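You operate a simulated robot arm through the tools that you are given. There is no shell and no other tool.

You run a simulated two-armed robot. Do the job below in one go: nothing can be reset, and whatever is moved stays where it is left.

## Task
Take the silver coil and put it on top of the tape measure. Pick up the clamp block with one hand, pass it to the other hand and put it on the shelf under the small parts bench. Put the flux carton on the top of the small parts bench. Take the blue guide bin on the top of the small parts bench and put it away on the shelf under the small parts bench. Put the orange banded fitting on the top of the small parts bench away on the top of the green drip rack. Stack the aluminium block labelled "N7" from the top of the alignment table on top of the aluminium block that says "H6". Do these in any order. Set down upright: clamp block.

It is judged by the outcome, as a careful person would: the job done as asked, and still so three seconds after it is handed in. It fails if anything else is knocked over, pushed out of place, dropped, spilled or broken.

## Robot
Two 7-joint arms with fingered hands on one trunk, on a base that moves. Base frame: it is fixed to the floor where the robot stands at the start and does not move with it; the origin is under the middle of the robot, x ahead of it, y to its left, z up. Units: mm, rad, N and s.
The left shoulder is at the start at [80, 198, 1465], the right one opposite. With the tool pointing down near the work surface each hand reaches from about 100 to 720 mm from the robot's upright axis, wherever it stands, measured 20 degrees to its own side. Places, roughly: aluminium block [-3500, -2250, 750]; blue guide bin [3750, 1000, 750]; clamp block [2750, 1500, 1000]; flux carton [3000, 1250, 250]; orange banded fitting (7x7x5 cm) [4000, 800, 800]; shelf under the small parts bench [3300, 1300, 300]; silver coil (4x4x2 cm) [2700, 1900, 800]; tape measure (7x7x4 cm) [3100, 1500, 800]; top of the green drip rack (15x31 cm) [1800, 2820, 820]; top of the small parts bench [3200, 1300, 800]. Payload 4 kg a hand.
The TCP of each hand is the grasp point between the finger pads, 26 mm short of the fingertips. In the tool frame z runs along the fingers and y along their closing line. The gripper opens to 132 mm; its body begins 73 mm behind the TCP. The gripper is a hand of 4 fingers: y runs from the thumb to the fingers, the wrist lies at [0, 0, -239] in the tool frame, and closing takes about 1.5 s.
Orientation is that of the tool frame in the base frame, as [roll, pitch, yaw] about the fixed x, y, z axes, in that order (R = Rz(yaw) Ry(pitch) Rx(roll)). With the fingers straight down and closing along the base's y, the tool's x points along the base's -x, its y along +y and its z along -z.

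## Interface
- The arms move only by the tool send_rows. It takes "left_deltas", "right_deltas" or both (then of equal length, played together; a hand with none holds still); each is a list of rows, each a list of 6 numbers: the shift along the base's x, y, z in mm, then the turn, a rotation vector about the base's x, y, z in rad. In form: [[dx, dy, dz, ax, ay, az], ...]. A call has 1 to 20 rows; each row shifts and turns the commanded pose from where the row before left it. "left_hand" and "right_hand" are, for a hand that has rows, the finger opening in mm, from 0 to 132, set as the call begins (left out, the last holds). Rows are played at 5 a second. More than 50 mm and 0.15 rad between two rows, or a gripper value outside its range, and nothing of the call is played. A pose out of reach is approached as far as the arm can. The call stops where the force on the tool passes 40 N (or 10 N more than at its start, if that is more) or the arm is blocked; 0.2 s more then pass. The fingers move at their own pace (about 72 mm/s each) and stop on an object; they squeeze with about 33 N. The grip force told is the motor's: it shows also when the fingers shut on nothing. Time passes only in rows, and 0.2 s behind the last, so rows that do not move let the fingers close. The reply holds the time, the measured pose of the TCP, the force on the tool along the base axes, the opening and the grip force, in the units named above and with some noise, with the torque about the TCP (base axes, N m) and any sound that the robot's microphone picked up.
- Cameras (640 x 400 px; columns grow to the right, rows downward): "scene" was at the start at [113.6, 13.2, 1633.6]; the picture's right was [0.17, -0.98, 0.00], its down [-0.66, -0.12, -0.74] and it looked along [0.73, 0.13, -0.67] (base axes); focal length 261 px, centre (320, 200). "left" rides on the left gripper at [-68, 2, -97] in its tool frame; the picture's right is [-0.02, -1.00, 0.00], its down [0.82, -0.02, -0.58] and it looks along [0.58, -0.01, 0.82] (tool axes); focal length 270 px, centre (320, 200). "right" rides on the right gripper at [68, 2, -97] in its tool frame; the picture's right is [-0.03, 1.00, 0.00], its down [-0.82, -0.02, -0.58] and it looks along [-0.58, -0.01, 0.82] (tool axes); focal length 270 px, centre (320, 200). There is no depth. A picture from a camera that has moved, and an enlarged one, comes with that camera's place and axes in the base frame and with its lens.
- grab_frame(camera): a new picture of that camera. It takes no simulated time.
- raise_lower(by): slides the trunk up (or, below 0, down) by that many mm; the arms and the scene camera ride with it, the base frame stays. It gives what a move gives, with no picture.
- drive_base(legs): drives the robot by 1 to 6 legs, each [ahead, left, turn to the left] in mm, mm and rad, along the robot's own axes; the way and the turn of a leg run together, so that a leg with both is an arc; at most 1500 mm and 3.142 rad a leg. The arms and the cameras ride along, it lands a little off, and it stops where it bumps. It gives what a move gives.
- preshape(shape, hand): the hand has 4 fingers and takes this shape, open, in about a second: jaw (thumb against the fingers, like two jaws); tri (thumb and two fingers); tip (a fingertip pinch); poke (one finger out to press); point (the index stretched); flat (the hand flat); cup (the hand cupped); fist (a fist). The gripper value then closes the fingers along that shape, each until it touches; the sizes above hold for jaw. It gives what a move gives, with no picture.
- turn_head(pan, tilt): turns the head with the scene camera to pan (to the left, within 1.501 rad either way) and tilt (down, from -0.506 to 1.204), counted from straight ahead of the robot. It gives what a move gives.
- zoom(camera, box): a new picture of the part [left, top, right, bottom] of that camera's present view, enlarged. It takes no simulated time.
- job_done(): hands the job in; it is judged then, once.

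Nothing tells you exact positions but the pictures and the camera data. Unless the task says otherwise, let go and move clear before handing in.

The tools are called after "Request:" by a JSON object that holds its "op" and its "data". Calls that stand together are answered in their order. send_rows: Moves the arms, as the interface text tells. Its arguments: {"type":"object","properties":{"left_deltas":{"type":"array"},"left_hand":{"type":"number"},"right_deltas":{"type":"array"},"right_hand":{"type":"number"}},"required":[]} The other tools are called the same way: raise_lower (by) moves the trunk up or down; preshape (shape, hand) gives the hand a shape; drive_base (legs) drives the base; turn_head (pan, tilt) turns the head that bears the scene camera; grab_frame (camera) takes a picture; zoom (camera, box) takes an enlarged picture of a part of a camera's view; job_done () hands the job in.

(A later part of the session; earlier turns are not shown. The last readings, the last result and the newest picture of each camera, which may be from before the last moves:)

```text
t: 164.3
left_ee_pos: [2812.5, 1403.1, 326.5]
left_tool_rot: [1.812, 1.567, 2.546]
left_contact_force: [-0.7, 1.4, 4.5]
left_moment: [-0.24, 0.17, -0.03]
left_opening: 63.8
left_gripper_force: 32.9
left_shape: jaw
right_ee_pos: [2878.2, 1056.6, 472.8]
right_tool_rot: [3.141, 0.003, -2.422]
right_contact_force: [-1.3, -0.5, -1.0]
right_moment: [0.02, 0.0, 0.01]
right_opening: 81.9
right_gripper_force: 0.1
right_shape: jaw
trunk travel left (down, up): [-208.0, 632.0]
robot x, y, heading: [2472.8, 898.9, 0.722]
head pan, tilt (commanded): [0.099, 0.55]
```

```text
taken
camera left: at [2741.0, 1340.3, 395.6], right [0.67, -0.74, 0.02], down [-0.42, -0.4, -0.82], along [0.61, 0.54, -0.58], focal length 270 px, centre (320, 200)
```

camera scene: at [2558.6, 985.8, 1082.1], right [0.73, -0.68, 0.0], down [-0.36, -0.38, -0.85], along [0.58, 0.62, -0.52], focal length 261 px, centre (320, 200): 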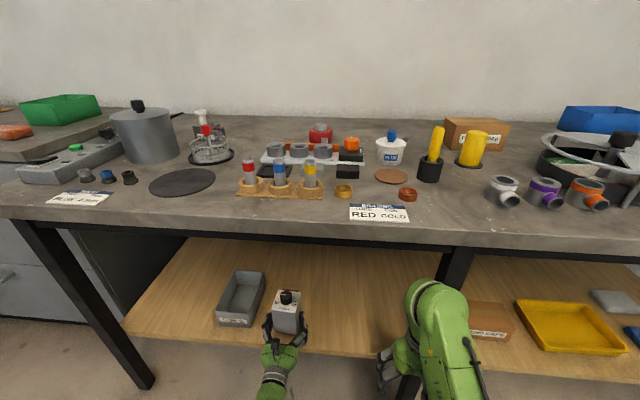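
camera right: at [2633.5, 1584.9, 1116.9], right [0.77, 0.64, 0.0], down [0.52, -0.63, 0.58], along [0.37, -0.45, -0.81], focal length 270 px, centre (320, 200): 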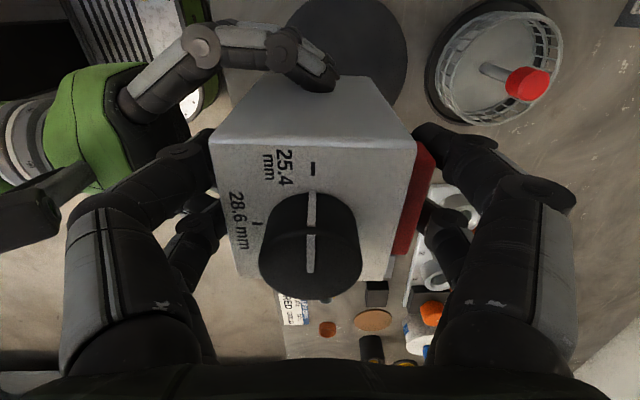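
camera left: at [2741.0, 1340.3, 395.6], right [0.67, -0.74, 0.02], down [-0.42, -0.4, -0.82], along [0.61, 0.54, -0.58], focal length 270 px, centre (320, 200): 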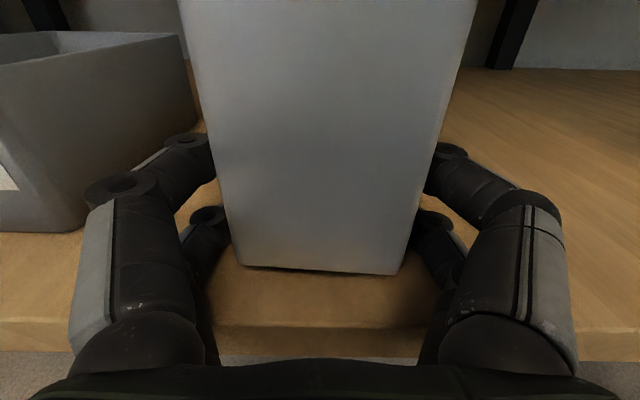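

Contact is made. I'll open the left hand moderately, minding the COILS bin on its left.

Request:
{"op": "send_rows", "data": {"left_deltas": [[0, 0, 0, 0, 0, 0], [0, 0, 0, 0, 0, 0], [0, 0, 0, 0, 0, 0]], "left_hand": 84}}

Request:
{"op": "grab_frame", "data": {"camera": "left"}}

Request:
{"op": "zoom", "data": {"camera": "scene", "box": [200, 250, 360, 370]}}

```text
t: 165.1
left_ee_pos: [2813.5, 1403.4, 326.2]
left_tool_rot: [1.77, 1.568, 2.506]
left_contact_force: [1.1, 1.4, 6.6]
left_moment: [-0.17, 0.08, -0.02]
left_opening: 83.2
left_gripper_force: 0.1
left_shape: jaw
right_ee_pos: [2876.7, 1057.9, 473.6]
right_tool_rot: [3.14, 0.004, -2.421]
right_contact_force: [0.0, -0.3, 0.1]
right_moment: [0.01, 0.01, -0.01]
right_opening: 82.0
right_gripper_force: 0.1
right_shape: jaw
trunk travel left (down, up): [-208.0, 632.0]
robot x, y, heading: [2467.3, 901.0, 0.718]
head pan, tilt (commanded): [0.099, 0.55]
```

```text
taken
camera left: at [2741.1, 1340.1, 395.7], right [0.67, -0.74, 0.02], down [-0.42, -0.4, -0.82], along [0.61, 0.54, -0.58], focal length 270 px, centre (320, 200)
```

left: 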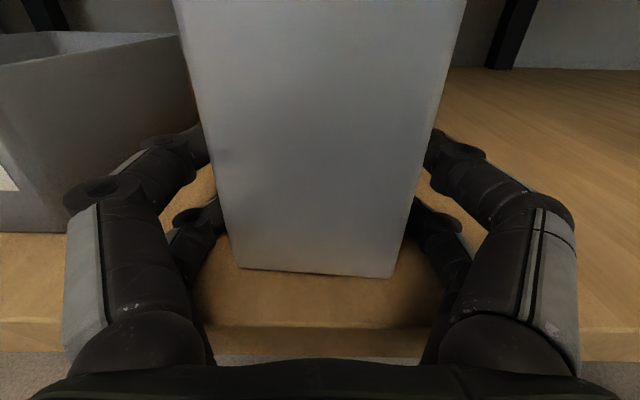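

```text
3.33 times, centred on (280, 310) of scene
camera zoom: at [2557.4, 984.3, 1082.5], right [0.73, -0.68, 0.0], down [-0.36, -0.38, -0.85], along [0.58, 0.62, -0.52], focal length 871 px, centre (453, -167)
```

zoom: 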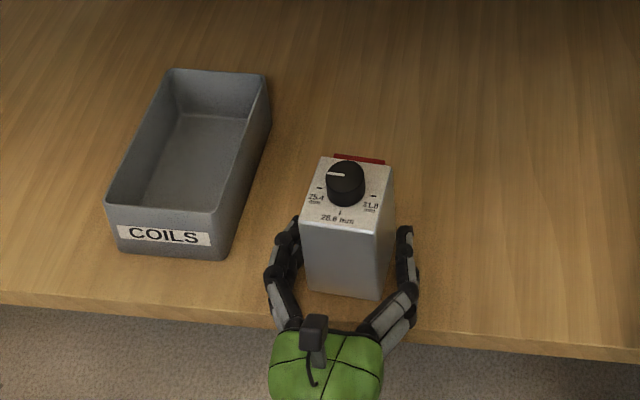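

The block stands upright on the shelf. I'll open slightly more, unload the fingers and back straight out.

Request:
{"op": "send_rows", "data": {"left_deltas": [[0, 0, 2, 0, 0, 0], [0, 0, 1, 0, 0, 0], [0, 0, 0, 0, 0, 0]], "left_hand": 98}}

Request:
{"op": "send_rows", "data": {"left_deltas": [[-7.5, -6.6, 0, 0, 0, 0], [-15, -13.2, 0, 0, 0, 0], [-22, -19.5, 0, 0, 0, 0], [-30, -26.4, 0, 0, 0, 0], [0, 0, 0, 0, 0, 0]]}}

Request:
{"op": "grab_frame", "data": {"camera": "left"}}

Request:
{"op": "zoom", "data": {"camera": "scene", "box": [200, 250, 360, 370]}}

```text
t: 165.9
left_ee_pos: [2813.5, 1402.2, 327.1]
left_tool_rot: [2.37, 1.562, 3.105]
left_contact_force: [-0.1, 0.2, 0.4]
left_moment: [-0.05, 0.0, -0.05]
left_opening: 97.7
left_gripper_force: 0.0
left_shape: jaw
right_ee_pos: [2878.1, 1057.0, 475.2]
right_tool_rot: [3.142, 0.002, -2.421]
right_contact_force: [0.0, 0.0, -0.9]
right_moment: [0.01, 0.02, 0.03]
right_opening: 81.7
right_gripper_force: 0.1
right_shape: jaw
trunk travel left (down, up): [-208.0, 632.0]
robot x, y, heading: [2472.5, 895.6, 0.722]
head pan, tilt (commanded): [0.099, 0.55]
```

```text
t: 167.1
left_ee_pos: [2738.5, 1338.5, 329.7]
left_tool_rot: [2.254, 1.565, 2.99]
left_contact_force: [-0.7, -0.7, -0.6]
left_moment: [0.02, 0.02, -0.02]
left_opening: 97.4
left_gripper_force: 0.0
left_shape: jaw
right_ee_pos: [2879.9, 1056.5, 474.6]
right_tool_rot: [3.141, 0.002, -2.42]
right_contact_force: [-0.5, -0.8, 0.1]
right_moment: [0.0, 0.02, 0.01]
right_opening: 81.9
right_gripper_force: 0.1
right_shape: jaw
trunk travel left (down, up): [-208.0, 632.0]
robot x, y, heading: [2469.3, 899.1, 0.72]
head pan, tilt (commanded): [0.099, 0.55]
```

```text
taken
camera left: at [2667.3, 1274.5, 398.8], right [0.67, -0.74, 0.02], down [-0.42, -0.4, -0.81], along [0.61, 0.54, -0.58], focal length 270 px, centre (320, 200)
```

left: 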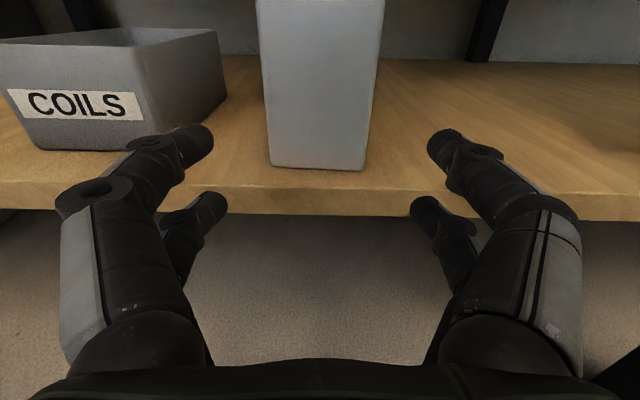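

```text
3.33 times, centred on (280, 310) of scene
camera zoom: at [2557.8, 984.9, 1082.3], right [0.73, -0.68, 0.0], down [-0.36, -0.38, -0.85], along [0.58, 0.62, -0.52], focal length 871 px, centre (453, -167)
```

zoom: 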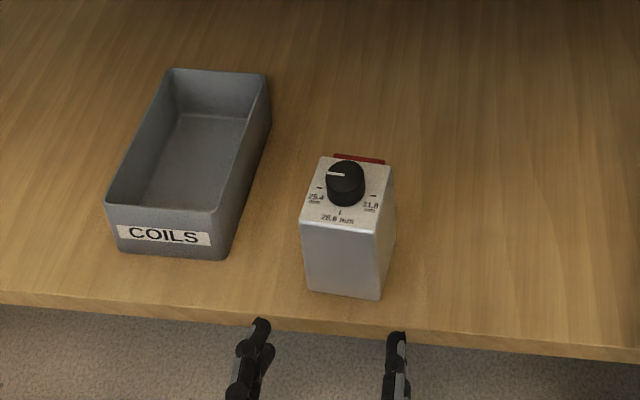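

The clamp block is placed upright on the shelf. Next are the blue bin and the orange fitting, so I'll back off, raise the trunk and turn the left hand back to pointing down.

Request:
{"op": "drive_base", "data": {"legs": [[-190, 0, 0]]}}

Request:
{"op": "raise_lower", "data": {"by": 400}}

Request:
{"op": "raise_lower", "data": {"by": 225}}

Request:
{"op": "send_rows", "data": {"left_deltas": [[0, 0, 5, -0.0863, 0.0984, 0], [0, 0, 5, -0.0863, 0.0984, 0], [0, 0, 5, -0.0863, 0.0984, 0], [0, 0, 5, -0.0863, 0.0984, 0], [0, 0, 5, -0.0863, 0.0984, 0], [0, 0, 5, -0.0863, 0.0984, 0], [0, 0, 5, -0.0863, 0.0984, 0], [0, 0, 5, -0.0863, 0.0984, 0], [0, 0, 5, -0.0863, 0.0984, 0], [0, 0, 5, -0.0863, 0.0984, 0], [0, 0, 5, -0.0863, 0.0984, 0], [0, 0, 5, -0.0863, 0.0984, 0]], "left_hand": 130}}

Request:
{"op": "turn_head", "data": {"pan": -0.9, "tilt": 0.5}}

Request:
{"op": "grab_frame", "data": {"camera": "scene"}}

```text
t: 168.7
left_ee_pos: [2596.2, 1210.1, 330.1]
left_tool_rot: [2.068, 1.566, 2.798]
left_contact_force: [-0.2, 0.9, -0.2]
left_moment: [-0.01, 0.01, 0.03]
left_opening: 97.5
left_gripper_force: 0.0
left_shape: jaw
right_ee_pos: [2735.6, 929.7, 474.4]
right_tool_rot: [3.141, 0.004, -2.427]
right_contact_force: [0.1, 0.3, 0.8]
right_moment: [-0.02, 0.0, -0.01]
right_opening: 81.8
right_gripper_force: 0.0
right_shape: jaw
trunk travel left (down, up): [-208.0, 632.0]
robot x, y, heading: [2329.3, 776.8, 0.713]
head pan, tilt (commanded): [0.099, 0.55]
```

```text
t: 172.5
left_ee_pos: [2598.1, 1209.7, 730.3]
left_tool_rot: [2.236, 1.565, 2.966]
left_contact_force: [0.4, -0.4, 0.1]
left_moment: [-0.02, -0.02, 0.02]
left_opening: 97.5
left_gripper_force: 0.0
left_shape: jaw
right_ee_pos: [2734.2, 929.9, 873.1]
right_tool_rot: [-3.142, 0.004, -2.426]
right_contact_force: [-0.6, -0.8, 0.1]
right_moment: [0.0, 0.02, 0.04]
right_opening: 81.7
right_gripper_force: 0.1
right_shape: jaw
trunk travel left (down, up): [-608.0, 232.0]
robot x, y, heading: [2327.2, 774.9, 0.717]
head pan, tilt (commanded): [0.099, 0.55]
```

```text
t: 174.9
left_ee_pos: [2597.8, 1210.9, 954.2]
left_tool_rot: [2.239, 1.565, 2.968]
left_contact_force: [-0.5, 0.3, -0.9]
left_moment: [0.02, -0.01, -0.02]
left_opening: 97.5
left_gripper_force: 0.1
left_shape: jaw
right_ee_pos: [2736.4, 930.3, 1099.5]
right_tool_rot: [3.14, 0.004, -2.426]
right_contact_force: [-0.1, 0.3, 0.7]
right_moment: [0.01, -0.02, 0.03]
right_opening: 82.2
right_gripper_force: 0.1
right_shape: jaw
trunk travel left (down, up): [-833.0, 7.0]
robot x, y, heading: [2325.2, 776.1, 0.717]
head pan, tilt (commanded): [0.099, 0.55]
```

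```text
t: 177.5
left_ee_pos: [2598.4, 1211.4, 1014.3]
left_tool_rot: [3.132, -0.004, -2.426]
left_contact_force: [-0.1, -0.4, -0.1]
left_moment: [-0.02, -0.02, 0.01]
left_opening: 130.1
left_gripper_force: 0.0
left_shape: jaw
right_ee_pos: [2735.7, 930.8, 1099.0]
right_tool_rot: [-3.141, 0.003, -2.426]
right_contact_force: [0.4, -0.3, 0.9]
right_moment: [-0.02, 0.0, -0.01]
right_opening: 82.2
right_gripper_force: 0.1
right_shape: jaw
trunk travel left (down, up): [-833.0, 7.0]
robot x, y, heading: [2329.7, 777.6, 0.718]
head pan, tilt (commanded): [0.099, 0.55]
```

```text
t: 178.8
left_ee_pos: [2598.3, 1211.0, 1014.0]
left_tool_rot: [3.131, -0.002, -2.426]
left_contact_force: [0.6, -1.0, 0.1]
left_moment: [0.0, 0.04, 0.03]
left_opening: 130.0
left_gripper_force: 0.1
left_shape: jaw
right_ee_pos: [2735.6, 929.8, 1098.5]
right_tool_rot: [-3.142, 0.002, -2.425]
right_contact_force: [-0.4, -0.5, 0.0]
right_moment: [0.01, 0.01, 0.01]
right_opening: 81.9
right_gripper_force: 0.0
right_shape: jaw
trunk travel left (down, up): [-833.0, 7.0]
robot x, y, heading: [2325.6, 776.9, 0.714]
head pan, tilt (commanded): [-0.901, 0.499]
```

```text
taken
camera scene: at [2443.0, 777.2, 1711.9], right [-0.18, -0.98, 0.0], down [-0.47, 0.09, -0.88], along [0.86, -0.16, -0.48], focal length 261 px, centre (320, 200)
```

scene: 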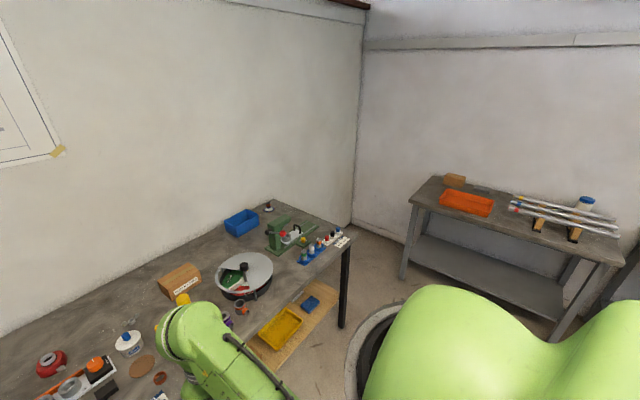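

The passage between the bench's right end (u≈2130) and the tray table (u≈2702) is about 570 mm wide. I'll raise the left hand and drive right to line up with the middle of it.

Request:
{"op": "send_rows", "data": {"left_deltas": [[0, 0, 25, 0, 0, 0], [0, 0, 25, 0, 0, 0], [0, 0, 25, 0, 0, 0]]}}

Request:
{"op": "drive_base", "data": {"legs": [[0, -1468, 0]]}}

Request:
{"op": "turn_head", "data": {"pan": -0.2, "tilt": 0.7}}

Request:
{"op": "grab_frame", "data": {"camera": "scene"}}

```text
t: 179.6
left_ee_pos: [2598.0, 1211.5, 1091.1]
left_tool_rot: [3.131, -0.002, -2.426]
left_contact_force: [-0.2, 0.3, -0.2]
left_moment: [0.01, 0.01, 0.02]
left_opening: 129.9
left_gripper_force: 0.1
left_shape: jaw
right_ee_pos: [2736.6, 930.3, 1099.7]
right_tool_rot: [-3.141, 0.002, -2.425]
right_contact_force: [-0.1, 0.0, 0.5]
right_moment: [0.0, 0.0, 0.01]
right_opening: 81.9
right_gripper_force: 0.1
right_shape: jaw
trunk travel left (down, up): [-833.0, 7.0]
robot x, y, heading: [2330.6, 775.3, 0.711]
head pan, tilt (commanded): [-0.901, 0.499]
```

```text
t: 186.9
left_ee_pos: [3576.2, 102.6, 1090.6]
left_tool_rot: [3.132, -0.001, -2.413]
left_contact_force: [-0.8, -0.3, 0.4]
left_moment: [0.02, 0.04, -0.03]
left_opening: 130.1
left_gripper_force: 0.0
left_shape: jaw
right_ee_pos: [3718.1, -176.4, 1098.5]
right_tool_rot: [-3.141, 0.004, -2.412]
right_contact_force: [0.2, 0.1, 0.4]
right_moment: [-0.02, 0.01, -0.03]
right_opening: 81.9
right_gripper_force: 0.0
right_shape: jaw
trunk travel left (down, up): [-833.0, 7.0]
robot x, y, heading: [3315.3, -337.7, 0.729]
head pan, tilt (commanded): [-0.901, 0.499]
```

```text
t: 188.0
left_ee_pos: [3577.0, 101.0, 1090.5]
left_tool_rot: [3.131, -0.002, -2.413]
left_contact_force: [0.0, 0.2, 0.0]
left_moment: [-0.01, -0.01, 0.01]
left_opening: 129.8
left_gripper_force: 0.1
left_shape: jaw
right_ee_pos: [3718.1, -177.3, 1099.9]
right_tool_rot: [3.142, 0.004, -2.412]
right_contact_force: [-0.5, 0.0, 0.1]
right_moment: [0.0, 0.01, 0.02]
right_opening: 81.8
right_gripper_force: 0.0
right_shape: jaw
trunk travel left (down, up): [-833.0, 7.0]
robot x, y, heading: [3313.8, -339.9, 0.734]
head pan, tilt (commanded): [-0.201, 0.7]
```

```text
taken
camera scene: at [3411.6, -276.8, 1694.2], right [0.51, -0.86, 0.0], down [-0.56, -0.33, -0.77], along [0.66, 0.39, -0.64], focal length 261 px, centre (320, 200)
```

scene: 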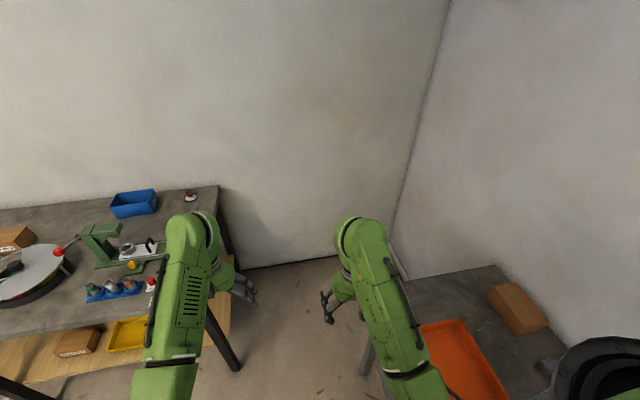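

Lined up. Driving ahead through the passage into the corner space.

Request:
{"op": "drive_base", "data": {"legs": [[600, 10, -0.01], [270, 0, 0]]}}

Request:
{"op": "turn_head", "data": {"pan": 0.6, "tilt": 0.8}}

Request:
{"op": "grab_frame", "data": {"camera": "scene"}}

```text
t: 192.6
left_ee_pos: [4182.3, 626.4, 1091.1]
left_tool_rot: [-3.134, -0.015, -2.418]
left_contact_force: [-11.4, -8.5, 4.0]
left_moment: [1.12, -1.41, 0.11]
left_opening: 129.8
left_gripper_force: 0.0
left_shape: jaw
right_ee_pos: [4319.9, 351.0, 1099.9]
right_tool_rot: [-3.14, 0.007, -2.43]
right_contact_force: [-0.8, -0.8, 0.0]
right_moment: [0.06, 0.0, 0.02]
right_opening: 81.9
right_gripper_force: 0.1
right_shape: jaw
trunk travel left (down, up): [-833.0, 7.0]
robot x, y, heading: [3916.1, 203.0, 0.715]
head pan, tilt (commanded): [-0.201, 0.7]
stopped in leg 2: the force on the tool passed its limit at 332 N (the readings are from after the stop); the commanded pose is now the measured one
```

```text
t: 193.8
left_ee_pos: [4183.0, 626.1, 1091.8]
left_tool_rot: [-3.137, -0.014, -2.42]
left_contact_force: [-11.7, -8.1, 4.4]
left_moment: [1.22, -1.55, 0.17]
left_opening: 130.0
left_gripper_force: 0.1
left_shape: jaw
right_ee_pos: [4319.6, 350.4, 1100.8]
right_tool_rot: [-3.14, 0.006, -2.431]
right_contact_force: [0.1, 0.4, 0.0]
right_moment: [-0.02, -0.02, -0.01]
right_opening: 82.1
right_gripper_force: 0.0
right_shape: jaw
trunk travel left (down, up): [-833.0, 7.0]
robot x, y, heading: [3912.5, 200.9, 0.716]
head pan, tilt (commanded): [0.6, 0.799]
```

```text
taken
camera scene: at [3955.4, 292.5, 1686.3], right [0.97, -0.26, 0.0], down [-0.18, -0.69, -0.7], along [0.18, 0.68, -0.71], focal length 261 px, centre (320, 200)
```

scene: 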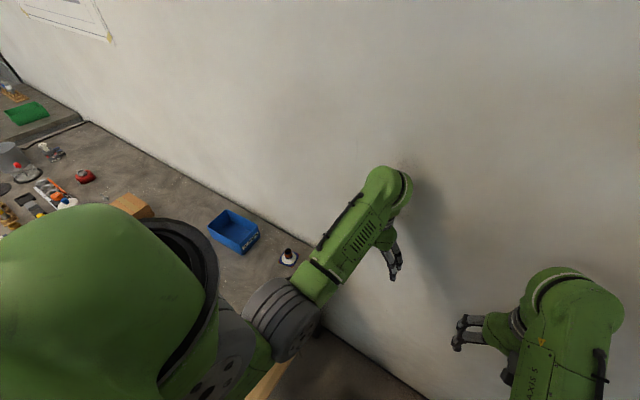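

The left wrist camera touched the back wall, because the hand reaches further ahead than I allowed for. I'll back off 60 mm, check, and turn the left hand so its camera no longer faces the wall.

Request:
{"op": "drive_base", "data": {"legs": [[-60, 0, 0]]}}

Request:
{"op": "send_rows", "data": {"left_deltas": [[0, 0, 0, 0, 0, 0.1356], [0, 0, 0, 0, 0, 0.1356], [0, 0, 0, 0, 0, 0.1356], [0, 0, 0, 0, 0, 0.1356], [0, 0, 0, 0, 0, 0.1356], [0, 0, 0, 0, 0, 0.1356], [0, 0, 0, 0, 0, 0.1356], [0, 0, 0, 0, 0, 0.1356], [0, 0, 0, 0, 0, 0.1356], [0, 0, 0, 0, 0, 0.1356], [0, 0, 0, 0, 0, 0.1356], [0, 0, 0, 0, 0, 0.08]], "left_hand": 90}}

Request:
{"op": "grab_frame", "data": {"camera": "left"}}

Request:
{"op": "grab_frame", "data": {"camera": "scene"}}

Request:
{"op": "grab_frame", "data": {"camera": "right"}}

```text
t: 194.7
left_ee_pos: [4148.2, 596.3, 1083.3]
left_tool_rot: [-3.136, -0.03, -2.419]
left_contact_force: [-0.4, 0.4, -0.7]
left_moment: [-0.05, 0.07, 0.0]
left_opening: 129.9
left_gripper_force: 0.0
left_shape: jaw
right_ee_pos: [4285.4, 320.0, 1093.8]
right_tool_rot: [3.142, -0.008, -2.432]
right_contact_force: [0.5, 1.4, -0.3]
right_moment: [-0.04, 0.11, 0.0]
right_opening: 81.8
right_gripper_force: 0.0
right_shape: jaw
trunk travel left (down, up): [-833.0, 7.0]
robot x, y, heading: [3871.2, 160.7, 0.717]
head pan, tilt (commanded): [0.6, 0.799]
```

```text
t: 197.3
left_ee_pos: [4140.1, 589.8, 1087.9]
left_tool_rot: [-3.137, -0.018, -0.847]
left_contact_force: [0.1, 0.5, 0.8]
left_moment: [-0.02, -0.03, 0.04]
left_opening: 90.6
left_gripper_force: 0.1
left_shape: jaw
right_ee_pos: [4277.8, 312.7, 1098.9]
right_tool_rot: [-3.141, 0.003, -2.432]
right_contact_force: [-0.2, 0.1, 0.6]
right_moment: [0.02, 0.0, -0.02]
right_opening: 82.0
right_gripper_force: 0.0
right_shape: jaw
trunk travel left (down, up): [-833.0, 7.0]
robot x, y, heading: [3866.6, 161.7, 0.713]
head pan, tilt (commanded): [0.6, 0.799]
```

```text
taken
camera left: at [4093.1, 641.2, 1184.8], right [0.73, 0.68, 0.01], down [0.55, -0.59, 0.59], along [0.41, -0.43, -0.81], focal length 270 px, centre (320, 200)
```

left: 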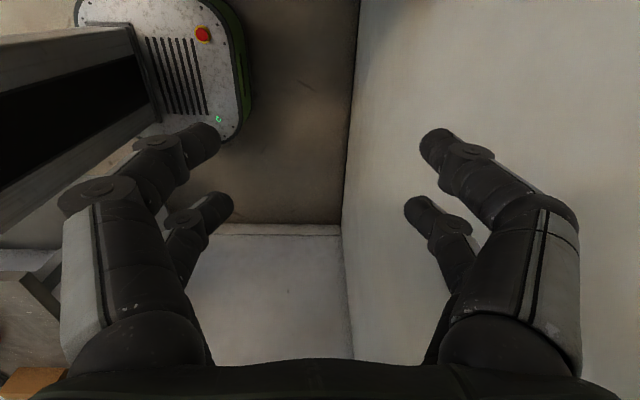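

```text
taken
camera scene: at [3915.0, 257.3, 1685.9], right [0.97, -0.26, 0.0], down [-0.18, -0.69, -0.7], along [0.18, 0.67, -0.72], focal length 261 px, centre (320, 200)
```

scene: 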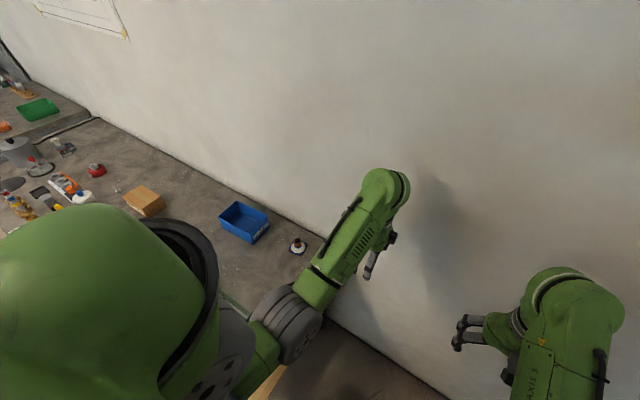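

```text
taken
camera right: at [4224.6, 271.5, 1196.1], right [-0.63, 0.77, 0.0], down [0.63, 0.52, 0.58], along [0.45, 0.37, -0.81], focal length 270 px, centre (320, 200)
```

right: 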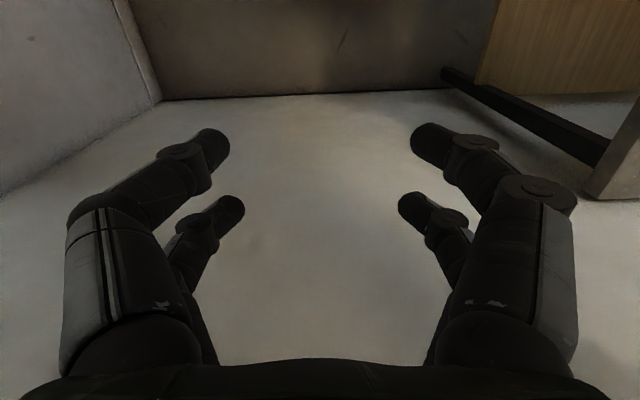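

Both hands are fine. I'll zoom in on the fitting from here.

Request:
{"op": "zoom", "data": {"camera": "scene", "box": [210, 190, 330, 265]}}

```text
5.33 times, centred on (270, 228) of scene
camera zoom: at [3915.0, 257.3, 1685.9], right [0.97, -0.26, 0.0], down [-0.18, -0.69, -0.7], along [0.18, 0.67, -0.72], focal length 1393 px, centre (587, 53)
```

zoom: 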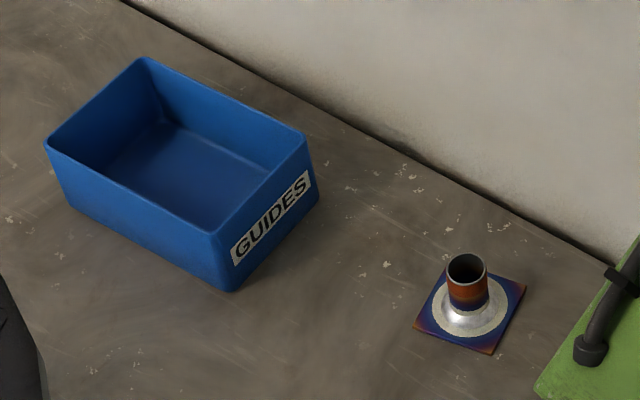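

The fitting (a flange with an orange-tinted stub, about 30 mm diameter) is at [3981,844]. I'll bring the left hand above it.

Request:
{"op": "send_rows", "data": {"left_deltas": [[-22.7, 36.2, 0, 0, 0, 0], [-22.7, 36.2, 0, 0, 0, 0], [-22.7, 36.2, 0, 0, 0, 0], [-22.7, 36.2, 0, 0, 0, 0], [-22.7, 36.2, 0, 0, 0, 0], [-22.7, 36.2, 0, 0, 0, 0], [-22.7, 36.2, 0, 0, 0, 0], [0, 0, 0, 0, 0, 0]], "left_hand": 74}}

Request:
{"op": "grab_frame", "data": {"camera": "left"}}

Request:
{"op": "grab_frame", "data": {"camera": "scene"}}

```text
t: 199.1
left_ee_pos: [3981.1, 843.5, 1088.1]
left_tool_rot: [-3.136, -0.017, -0.849]
left_contact_force: [0.4, 0.2, -0.4]
left_moment: [0.04, 0.0, 0.02]
left_opening: 74.7
left_gripper_force: 0.1
left_shape: jaw
right_ee_pos: [4278.8, 313.9, 1098.8]
right_tool_rot: [-3.141, 0.004, -2.432]
right_contact_force: [-0.9, -0.5, -0.1]
right_moment: [0.03, 0.01, 0.01]
right_opening: 82.0
right_gripper_force: 0.1
right_shape: jaw
trunk travel left (down, up): [-833.0, 7.0]
robot x, y, heading: [3869.1, 158.8, 0.712]
head pan, tilt (commanded): [0.6, 0.799]
```

```text
taken
camera left: at [3932.9, 895.6, 1183.5], right [0.73, 0.68, 0.01], down [0.55, -0.59, 0.59], along [0.41, -0.43, -0.81], focal length 270 px, centre (320, 200)
```

left: 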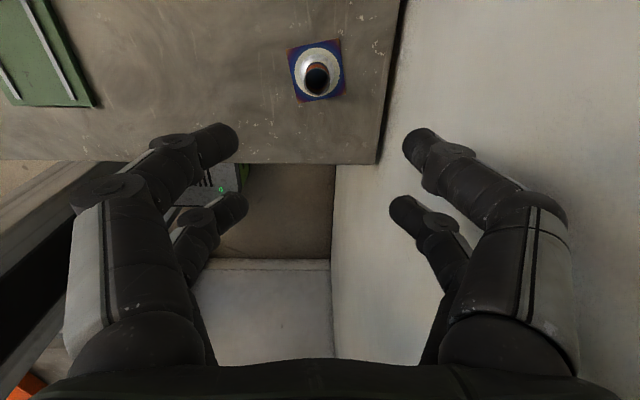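

```text
taken
camera scene: at [3914.6, 257.1, 1686.0], right [0.97, -0.26, 0.0], down [-0.18, -0.69, -0.7], along [0.18, 0.67, -0.72], focal length 261 px, centre (320, 200)
```

scene: 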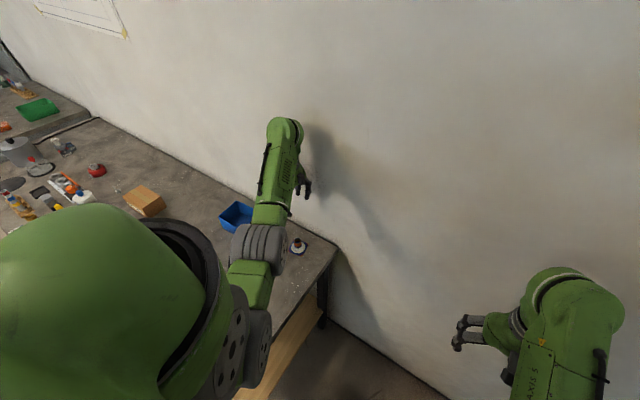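

The fitting lines up below the hand. I'll descend most of the way and recheck.

Request:
{"op": "send_rows", "data": {"left_deltas": [[-1, 1, -40, 0, 0, 0], [-1, 1, -40, 0, 0, 0], [0, 0, -40, 0, 0, 0], [0, 0, -40, 0, 0, 0], [0, 0, -25, 0, 0, 0], [0, 0, 0, 0, 0, 0]]}}

Request:
{"op": "grab_frame", "data": {"camera": "left"}}

```text
t: 200.5
left_ee_pos: [3980.0, 845.2, 904.7]
left_tool_rot: [-3.135, -0.017, -0.849]
left_contact_force: [0.0, -0.1, -0.1]
left_moment: [0.01, -0.01, 0.01]
left_opening: 74.4
left_gripper_force: 0.1
left_shape: jaw
right_ee_pos: [4277.8, 313.3, 1098.1]
right_tool_rot: [3.141, 0.003, -2.433]
right_contact_force: [-0.2, -0.1, 0.1]
right_moment: [-0.01, -0.01, -0.06]
right_opening: 81.9
right_gripper_force: 0.1
right_shape: jaw
trunk travel left (down, up): [-833.0, 7.0]
robot x, y, heading: [3869.7, 161.8, 0.71]
head pan, tilt (commanded): [0.6, 0.799]
```

```text
taken
camera left: at [3932.8, 897.0, 1000.6], right [0.73, 0.68, 0.01], down [0.55, -0.59, 0.59], along [0.41, -0.43, -0.81], focal length 270 px, centre (320, 200)
```

left: 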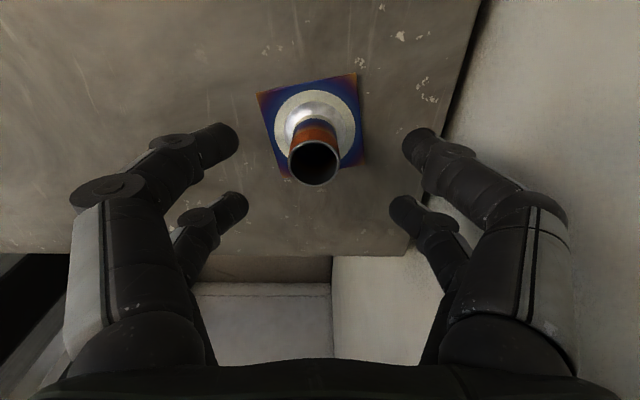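

Request:
{"op": "send_rows", "data": {"left_deltas": [[1, -1.3, -20, 0, 0, 0], [0.5, -0.7, -15, 0, 0, 0], [0, 0, -5, 0, 0, 0], [0, 0, 0, 0, 0, 0]]}}

Request:
{"op": "grab_frame", "data": {"camera": "left"}}

Request:
{"op": "zoom", "data": {"camera": "scene", "box": [240, 180, 360, 280]}}

```text
t: 201.5
left_ee_pos: [3981.4, 842.6, 863.9]
left_tool_rot: [-3.137, -0.018, -0.848]
left_contact_force: [-0.1, 0.0, 0.5]
left_moment: [0.0, 0.02, 0.0]
left_opening: 74.4
left_gripper_force: 0.0
left_shape: jaw
right_ee_pos: [4277.0, 312.8, 1098.8]
right_tool_rot: [3.141, 0.003, -2.431]
right_contact_force: [0.8, -0.9, -0.8]
right_moment: [0.02, 0.0, 0.0]
right_opening: 82.0
right_gripper_force: 0.0
right_shape: jaw
trunk travel left (down, up): [-833.0, 7.0]
robot x, y, heading: [3872.7, 164.3, 0.717]
head pan, tilt (commanded): [0.6, 0.799]
```

```text
taken
camera left: at [3934.5, 894.0, 959.7], right [0.73, 0.68, 0.01], down [0.55, -0.59, 0.59], along [0.41, -0.43, -0.81], focal length 270 px, centre (320, 200)
```

left: 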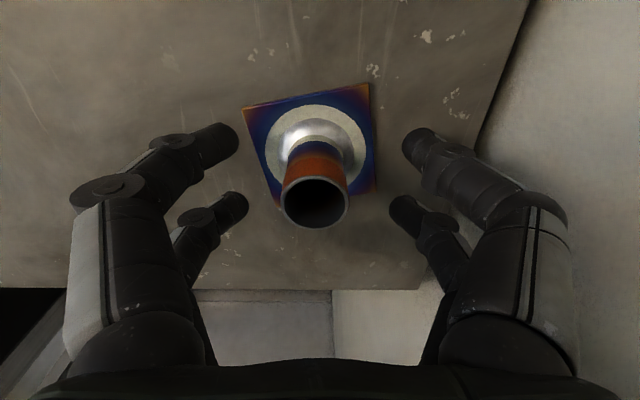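

```text
4.00 times, centred on (300, 230) of scene
camera zoom: at [3914.9, 257.2, 1686.0], right [0.97, -0.26, 0.0], down [-0.18, -0.69, -0.7], along [0.18, 0.67, -0.72], focal length 1045 px, centre (400, 80)
```

zoom: 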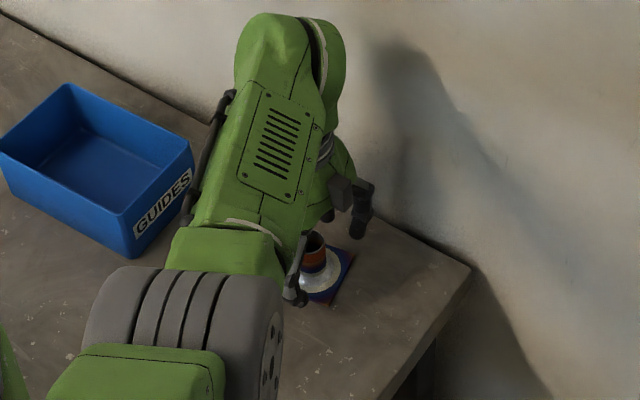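

The stub is centred between the fingers at the right height. Closing.

Request:
{"op": "send_rows", "data": {"left_deltas": [[0, 0, 0, 0, 0, 0], [0, 0, 0, 0, 0, 0], [0, 0, 0, 0, 0, 0], [0, 0, 0, 0, 0, 0], [0, 0, 0, 0, 0, 0], [0, 0, 0, 0, 0, 0], [0, 0, 0, 0, 0, 0]], "left_hand": 4}}

Request:
{"op": "grab_frame", "data": {"camera": "left"}}

```text
t: 203.1
left_ee_pos: [3980.6, 841.0, 865.0]
left_tool_rot: [-3.136, -0.018, -0.849]
left_contact_force: [-0.2, -0.5, 1.0]
left_moment: [0.0, 0.01, 0.01]
left_opening: 4.7
left_gripper_force: 0.1
left_shape: jaw
right_ee_pos: [4276.9, 313.8, 1097.6]
right_tool_rot: [-3.14, 0.005, -2.433]
right_contact_force: [0.2, 0.1, 0.1]
right_moment: [-0.02, 0.0, 0.02]
right_opening: 81.9
right_gripper_force: 0.0
right_shape: jaw
trunk travel left (down, up): [-833.0, 7.0]
robot x, y, heading: [3869.9, 161.8, 0.712]
head pan, tilt (commanded): [0.6, 0.799]
```

```text
taken
camera left: at [3934.3, 893.9, 959.8], right [0.73, 0.68, 0.01], down [0.55, -0.59, 0.59], along [0.41, -0.43, -0.81], focal length 270 px, centre (320, 200)
```

left: 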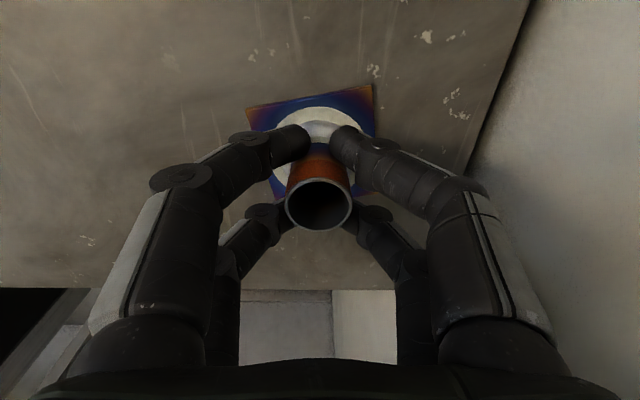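

The stub fits loosely between the two finger pairs, so it isn't gripped. I'll open, shift the hand about 21 mm along its width so one pair closes across the stub's diameter, and close again.

Request:
{"op": "send_rows", "data": {"left_deltas": [[0, 0, 0, 0, 0, 0], [0, 0, 0, 0, 0, 0], [0, 0, 0, 0, 0, 0], [0, 0, 0, 0, 0, 0]], "left_hand": 64}}

Request:
{"op": "send_rows", "data": {"left_deltas": [[7, -8, 0, 0, 0, 0], [7, -8, 0, 0, 0, 0], [0, 0, 0, 0, 0, 0]]}}

Request:
{"op": "grab_frame", "data": {"camera": "left"}}

```text
t: 204.1
left_ee_pos: [3981.3, 842.6, 864.2]
left_tool_rot: [-3.136, -0.019, -0.848]
left_contact_force: [0.2, 0.6, 0.0]
left_moment: [0.0, -0.01, -0.03]
left_opening: 63.4
left_gripper_force: 0.0
left_shape: jaw
right_ee_pos: [4278.1, 313.1, 1097.9]
right_tool_rot: [-3.141, 0.005, -2.433]
right_contact_force: [0.6, 0.1, -0.1]
right_moment: [0.02, -0.01, -0.01]
right_opening: 82.1
right_gripper_force: 0.1
right_shape: jaw
trunk travel left (down, up): [-833.0, 7.0]
robot x, y, heading: [3871.8, 160.9, 0.716]
head pan, tilt (commanded): [0.6, 0.799]
```

```text
t: 204.9
left_ee_pos: [3993.9, 826.1, 864.3]
left_tool_rot: [-3.136, -0.018, -0.849]
left_contact_force: [-1.3, -0.4, -0.6]
left_moment: [-0.03, 0.01, 0.02]
left_opening: 63.2
left_gripper_force: 0.1
left_shape: jaw
right_ee_pos: [4277.3, 313.9, 1098.7]
right_tool_rot: [-3.141, 0.004, -2.431]
right_contact_force: [-0.7, 0.2, -0.7]
right_moment: [0.0, 0.01, -0.02]
right_opening: 81.6
right_gripper_force: 0.1
right_shape: jaw
trunk travel left (down, up): [-833.0, 7.0]
robot x, y, heading: [3870.8, 159.5, 0.712]
head pan, tilt (commanded): [0.6, 0.799]
```

```text
taken
camera left: at [3947.4, 877.9, 959.8], right [0.73, 0.68, 0.01], down [0.55, -0.59, 0.59], along [0.41, -0.43, -0.81], focal length 270 px, centre (320, 200)
```

left: 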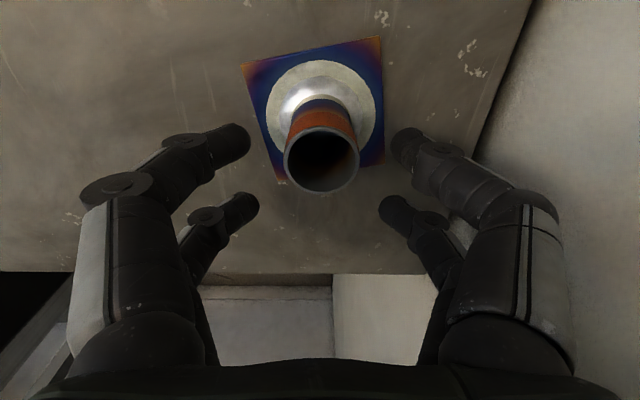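

The stub is now in line with one finger pair. Closing.

Request:
{"op": "send_rows", "data": {"left_deltas": [[0, 0, 0, 0, 0, 0], [0, 0, 0, 0, 0, 0], [0, 0, 0, 0, 0, 0], [0, 0, 0, 0, 0, 0], [0, 0, 0, 0, 0, 0], [0, 0, 0, 0, 0, 0], [0, 0, 0, 0, 0, 0]], "left_hand": 10}}

Request:
{"op": "grab_frame", "data": {"camera": "left"}}

```text
t: 206.5
left_ee_pos: [3993.5, 826.4, 863.2]
left_tool_rot: [-3.136, -0.018, -0.849]
left_contact_force: [-0.9, 0.3, -1.5]
left_moment: [-0.03, -0.02, -0.02]
left_opening: 9.7
left_gripper_force: 32.9
left_shape: jaw
right_ee_pos: [4278.0, 314.4, 1098.8]
right_tool_rot: [-3.142, 0.003, -2.43]
right_contact_force: [0.2, -0.2, 0.4]
right_moment: [-0.02, 0.01, -0.01]
right_opening: 82.1
right_gripper_force: 0.0
right_shape: jaw
trunk travel left (down, up): [-833.0, 7.0]
robot x, y, heading: [3873.6, 162.3, 0.715]
head pan, tilt (commanded): [0.6, 0.799]
```

```text
taken
camera left: at [3947.3, 877.9, 959.5], right [0.73, 0.68, 0.0], down [0.55, -0.59, 0.59], along [0.41, -0.43, -0.81], focal length 270 px, centre (320, 200)
```

left: 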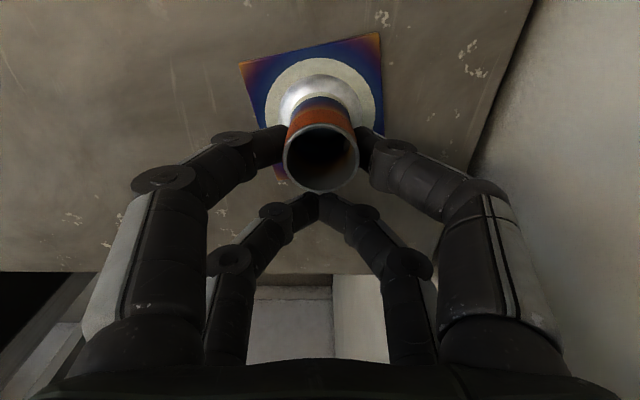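

One pair now grips the stub at full force. I'll lift slightly and check.

Request:
{"op": "send_rows", "data": {"left_deltas": [[0, 0, 6, 0, 0, 0], [0, 0, 14, 0, 0, 0], [0, 0, 20, 0, 0, 0], [0, 0, 0, 0, 0, 0]]}}

Request:
{"op": "grab_frame", "data": {"camera": "left"}}

Request:
{"op": "zoom", "data": {"camera": "scene", "box": [240, 180, 360, 280]}}

```text
t: 207.5
left_ee_pos: [3994.9, 826.3, 904.1]
left_tool_rot: [-3.135, -0.019, -0.848]
left_contact_force: [0.1, 0.3, -2.0]
left_moment: [-0.02, -0.07, 0.02]
left_opening: 9.7
left_gripper_force: 32.9
left_shape: jaw
right_ee_pos: [4276.1, 315.4, 1099.1]
right_tool_rot: [-3.141, 0.003, -2.431]
right_contact_force: [0.6, -0.6, 0.5]
right_moment: [0.0, 0.03, 0.0]
right_opening: 81.8
right_gripper_force: 0.0
right_shape: jaw
trunk travel left (down, up): [-833.0, 7.0]
robot x, y, heading: [3872.4, 164.0, 0.715]
head pan, tilt (commanded): [0.6, 0.799]
```

```text
taken
camera left: at [3948.3, 878.5, 999.7], right [0.73, 0.68, 0.0], down [0.55, -0.59, 0.59], along [0.41, -0.43, -0.81], focal length 270 px, centre (320, 200)
```

left: 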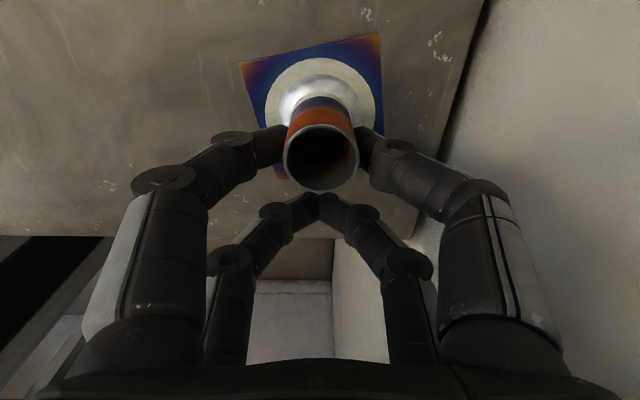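

```text
4.00 times, centred on (300, 230) of scene
camera zoom: at [3915.0, 257.7, 1685.9], right [0.97, -0.26, 0.0], down [-0.18, -0.69, -0.7], along [0.18, 0.67, -0.72], focal length 1045 px, centre (400, 80)
```

zoom: 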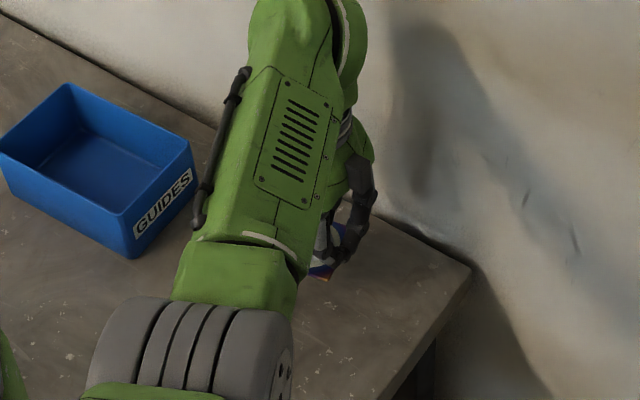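

The fitting is held (about 2 N). I'll raise the left hand and tuck it to the left, then turn the robot 90° left to face along the bench for the blue bin.

Request:
{"op": "send_rows", "data": {"left_deltas": [[0, 0, 30, 0, 0, 0], [0, 0, 40, 0, 0, 0], [0, 0, 40, 0, 0, 0], [-5, -8, 40, 0, 0, 0], [-15, -24, 38, 0, 0, 0], [-20, -32, 0, 0, 0, 0], [-20, -32, 0, 0, 0, 0], [-12, -16, 0, 0, 0, 0], [0, 0, 0, 0, 0, 0]]}}

Request:
{"op": "drive_base", "data": {"legs": [[0, 0, 0.8], [0, 0, 0.775]]}}

Request:
{"op": "turn_head", "data": {"pan": -0.4, "tilt": 0.75}}

Request:
{"op": "grab_frame", "data": {"camera": "scene"}}

Request:
{"op": "grab_frame", "data": {"camera": "left"}}

```text
t: 209.5
left_ee_pos: [3923.2, 715.9, 1093.0]
left_tool_rot: [-3.137, -0.017, -0.848]
left_contact_force: [0.0, 0.1, -1.3]
left_moment: [-0.04, 0.0, 0.01]
left_opening: 9.3
left_gripper_force: 33.0
left_shape: jaw
right_ee_pos: [4278.5, 314.0, 1097.7]
right_tool_rot: [-3.141, 0.005, -2.431]
right_contact_force: [0.4, -0.3, 0.8]
right_moment: [0.0, -0.01, -0.02]
right_opening: 81.7
right_gripper_force: 0.1
right_shape: jaw
trunk travel left (down, up): [-833.0, 7.0]
robot x, y, heading: [3873.4, 160.7, 0.714]
head pan, tilt (commanded): [0.6, 0.799]
```

```text
t: 214.0
left_ee_pos: [3317.5, 221.2, 1092.9]
left_tool_rot: [-3.135, -0.016, 0.71]
left_contact_force: [0.6, 0.2, -1.5]
left_moment: [0.01, -0.04, 0.01]
left_opening: 9.6
left_gripper_force: 32.9
left_shape: jaw
right_ee_pos: [3722.7, 570.1, 1098.3]
right_tool_rot: [3.141, 0.003, -0.874]
right_contact_force: [0.0, -0.7, 0.1]
right_moment: [0.01, -0.03, 0.02]
right_opening: 81.9
right_gripper_force: 0.0
right_shape: jaw
trunk travel left (down, up): [-833.0, 7.0]
robot x, y, heading: [3868.8, 158.0, 2.27]
head pan, tilt (commanded): [0.6, 0.799]
```

```text
t: 215.3
left_ee_pos: [3315.8, 220.5, 1092.8]
left_tool_rot: [-3.136, -0.018, 0.711]
left_contact_force: [-0.4, -0.6, -2.0]
left_moment: [0.0, -0.03, -0.01]
left_opening: 9.2
left_gripper_force: 33.2
left_shape: jaw
right_ee_pos: [3722.1, 571.0, 1097.6]
right_tool_rot: [3.14, 0.003, -0.874]
right_contact_force: [0.1, -0.9, -0.1]
right_moment: [0.02, -0.04, 0.03]
right_opening: 81.9
right_gripper_force: 0.0
right_shape: jaw
trunk travel left (down, up): [-833.0, 7.0]
robot x, y, heading: [3869.8, 161.1, 2.271]
head pan, tilt (commanded): [-0.4, 0.75]
```

```text
taken
camera scene: at [3827.3, 261.8, 1689.9], right [0.96, 0.3, 0.0], down [0.2, -0.65, -0.73], along [-0.22, 0.7, -0.68], focal length 261 px, centre (320, 200)
```

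scene: 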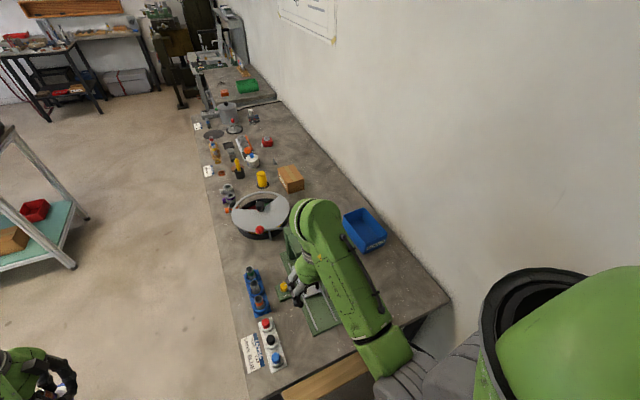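

```text
taken
camera left: at [3266.1, 174.5, 1188.7], right [-0.67, 0.74, 0.01], down [0.6, 0.54, 0.59], along [0.44, 0.4, -0.81], focal length 270 px, centre (320, 200)
```

left: 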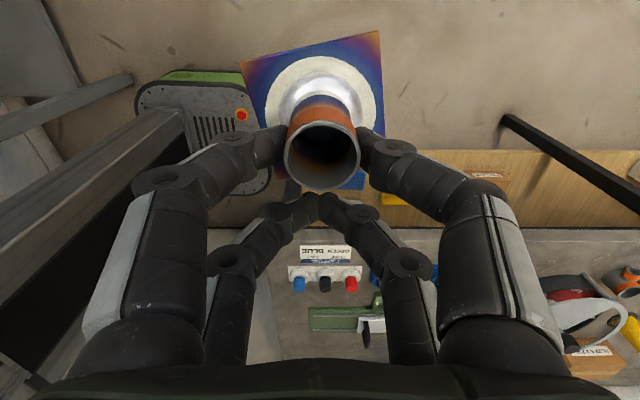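

Facing along the bench now. I'll shift about 85 mm toward the wall side to bring the bin within right-arm reach, then look.

Request:
{"op": "drive_base", "data": {"legs": [[10, -86, 0.018]]}}

Request:
{"op": "turn_head", "data": {"pan": -0.5, "tilt": 0.8}}

Request:
{"op": "grab_frame", "data": {"camera": "scene"}}

Request:
{"op": "zoom", "data": {"camera": "scene", "box": [290, 130, 470, 260]}}

```text
t: 216.4
left_ee_pos: [3366.9, 266.7, 1088.9]
left_tool_rot: [-3.138, -0.027, 0.729]
left_contact_force: [0.1, -0.9, -3.1]
left_moment: [0.07, -0.1, 0.0]
left_opening: 9.6
left_gripper_force: 33.1
left_shape: jaw
right_ee_pos: [3766.4, 621.8, 1101.1]
right_tool_rot: [-3.131, 0.004, -0.853]
right_contact_force: [0.2, -0.5, -0.3]
right_moment: [0.06, -0.07, -0.01]
right_opening: 82.0
right_gripper_force: 0.0
right_shape: jaw
trunk travel left (down, up): [-833.0, 7.0]
robot x, y, heading: [3921.8, 224.6, 2.291]
head pan, tilt (commanded): [-0.4, 0.75]
```

```text
t: 217.1
left_ee_pos: [3370.6, 269.9, 1091.5]
left_tool_rot: [-3.137, -0.021, 0.731]
left_contact_force: [-0.2, -0.4, -1.4]
left_moment: [0.03, -0.06, 0.0]
left_opening: 9.2
left_gripper_force: 32.8
left_shape: jaw
right_ee_pos: [3768.0, 625.7, 1099.8]
right_tool_rot: [-3.137, 0.004, -0.853]
right_contact_force: [0.1, -0.2, -0.5]
right_moment: [0.03, -0.03, -0.03]
right_opening: 82.1
right_gripper_force: 0.1
right_shape: jaw
trunk travel left (down, up): [-833.0, 7.0]
robot x, y, heading: [3927.9, 223.5, 2.289]
head pan, tilt (commanded): [-0.499, 0.799]
```

```text
taken
camera scene: at [3886.5, 318.1, 1686.1], right [0.98, 0.22, 0.0], down [0.16, -0.7, -0.7], along [-0.15, 0.68, -0.72], focal length 261 px, centre (320, 200)
```

scene: 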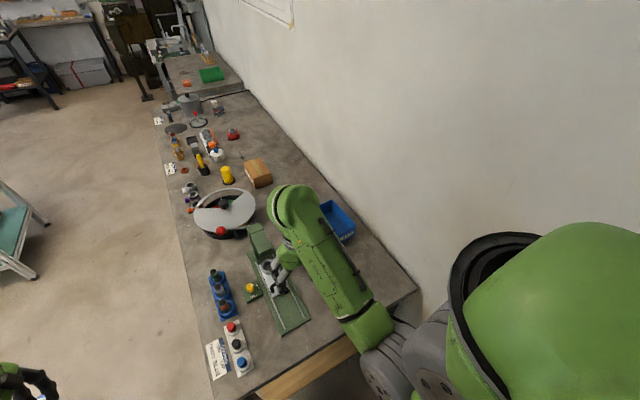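

```text
3.08 times, centred on (380, 195) of scene
camera zoom: at [3886.5, 318.1, 1686.1], right [0.98, 0.22, 0.0], down [0.16, -0.7, -0.7], along [-0.15, 0.68, -0.72], focal length 804 px, centre (135, 215)
```

zoom: 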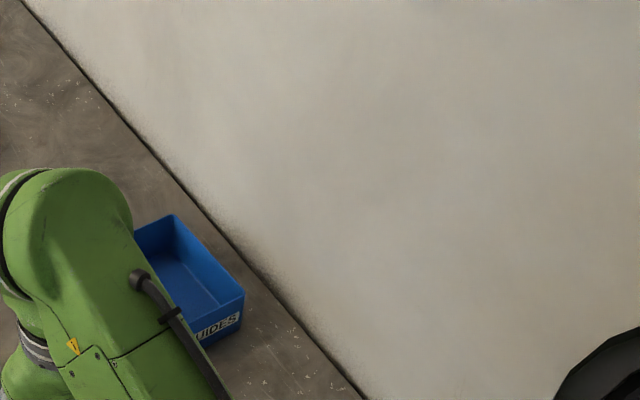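

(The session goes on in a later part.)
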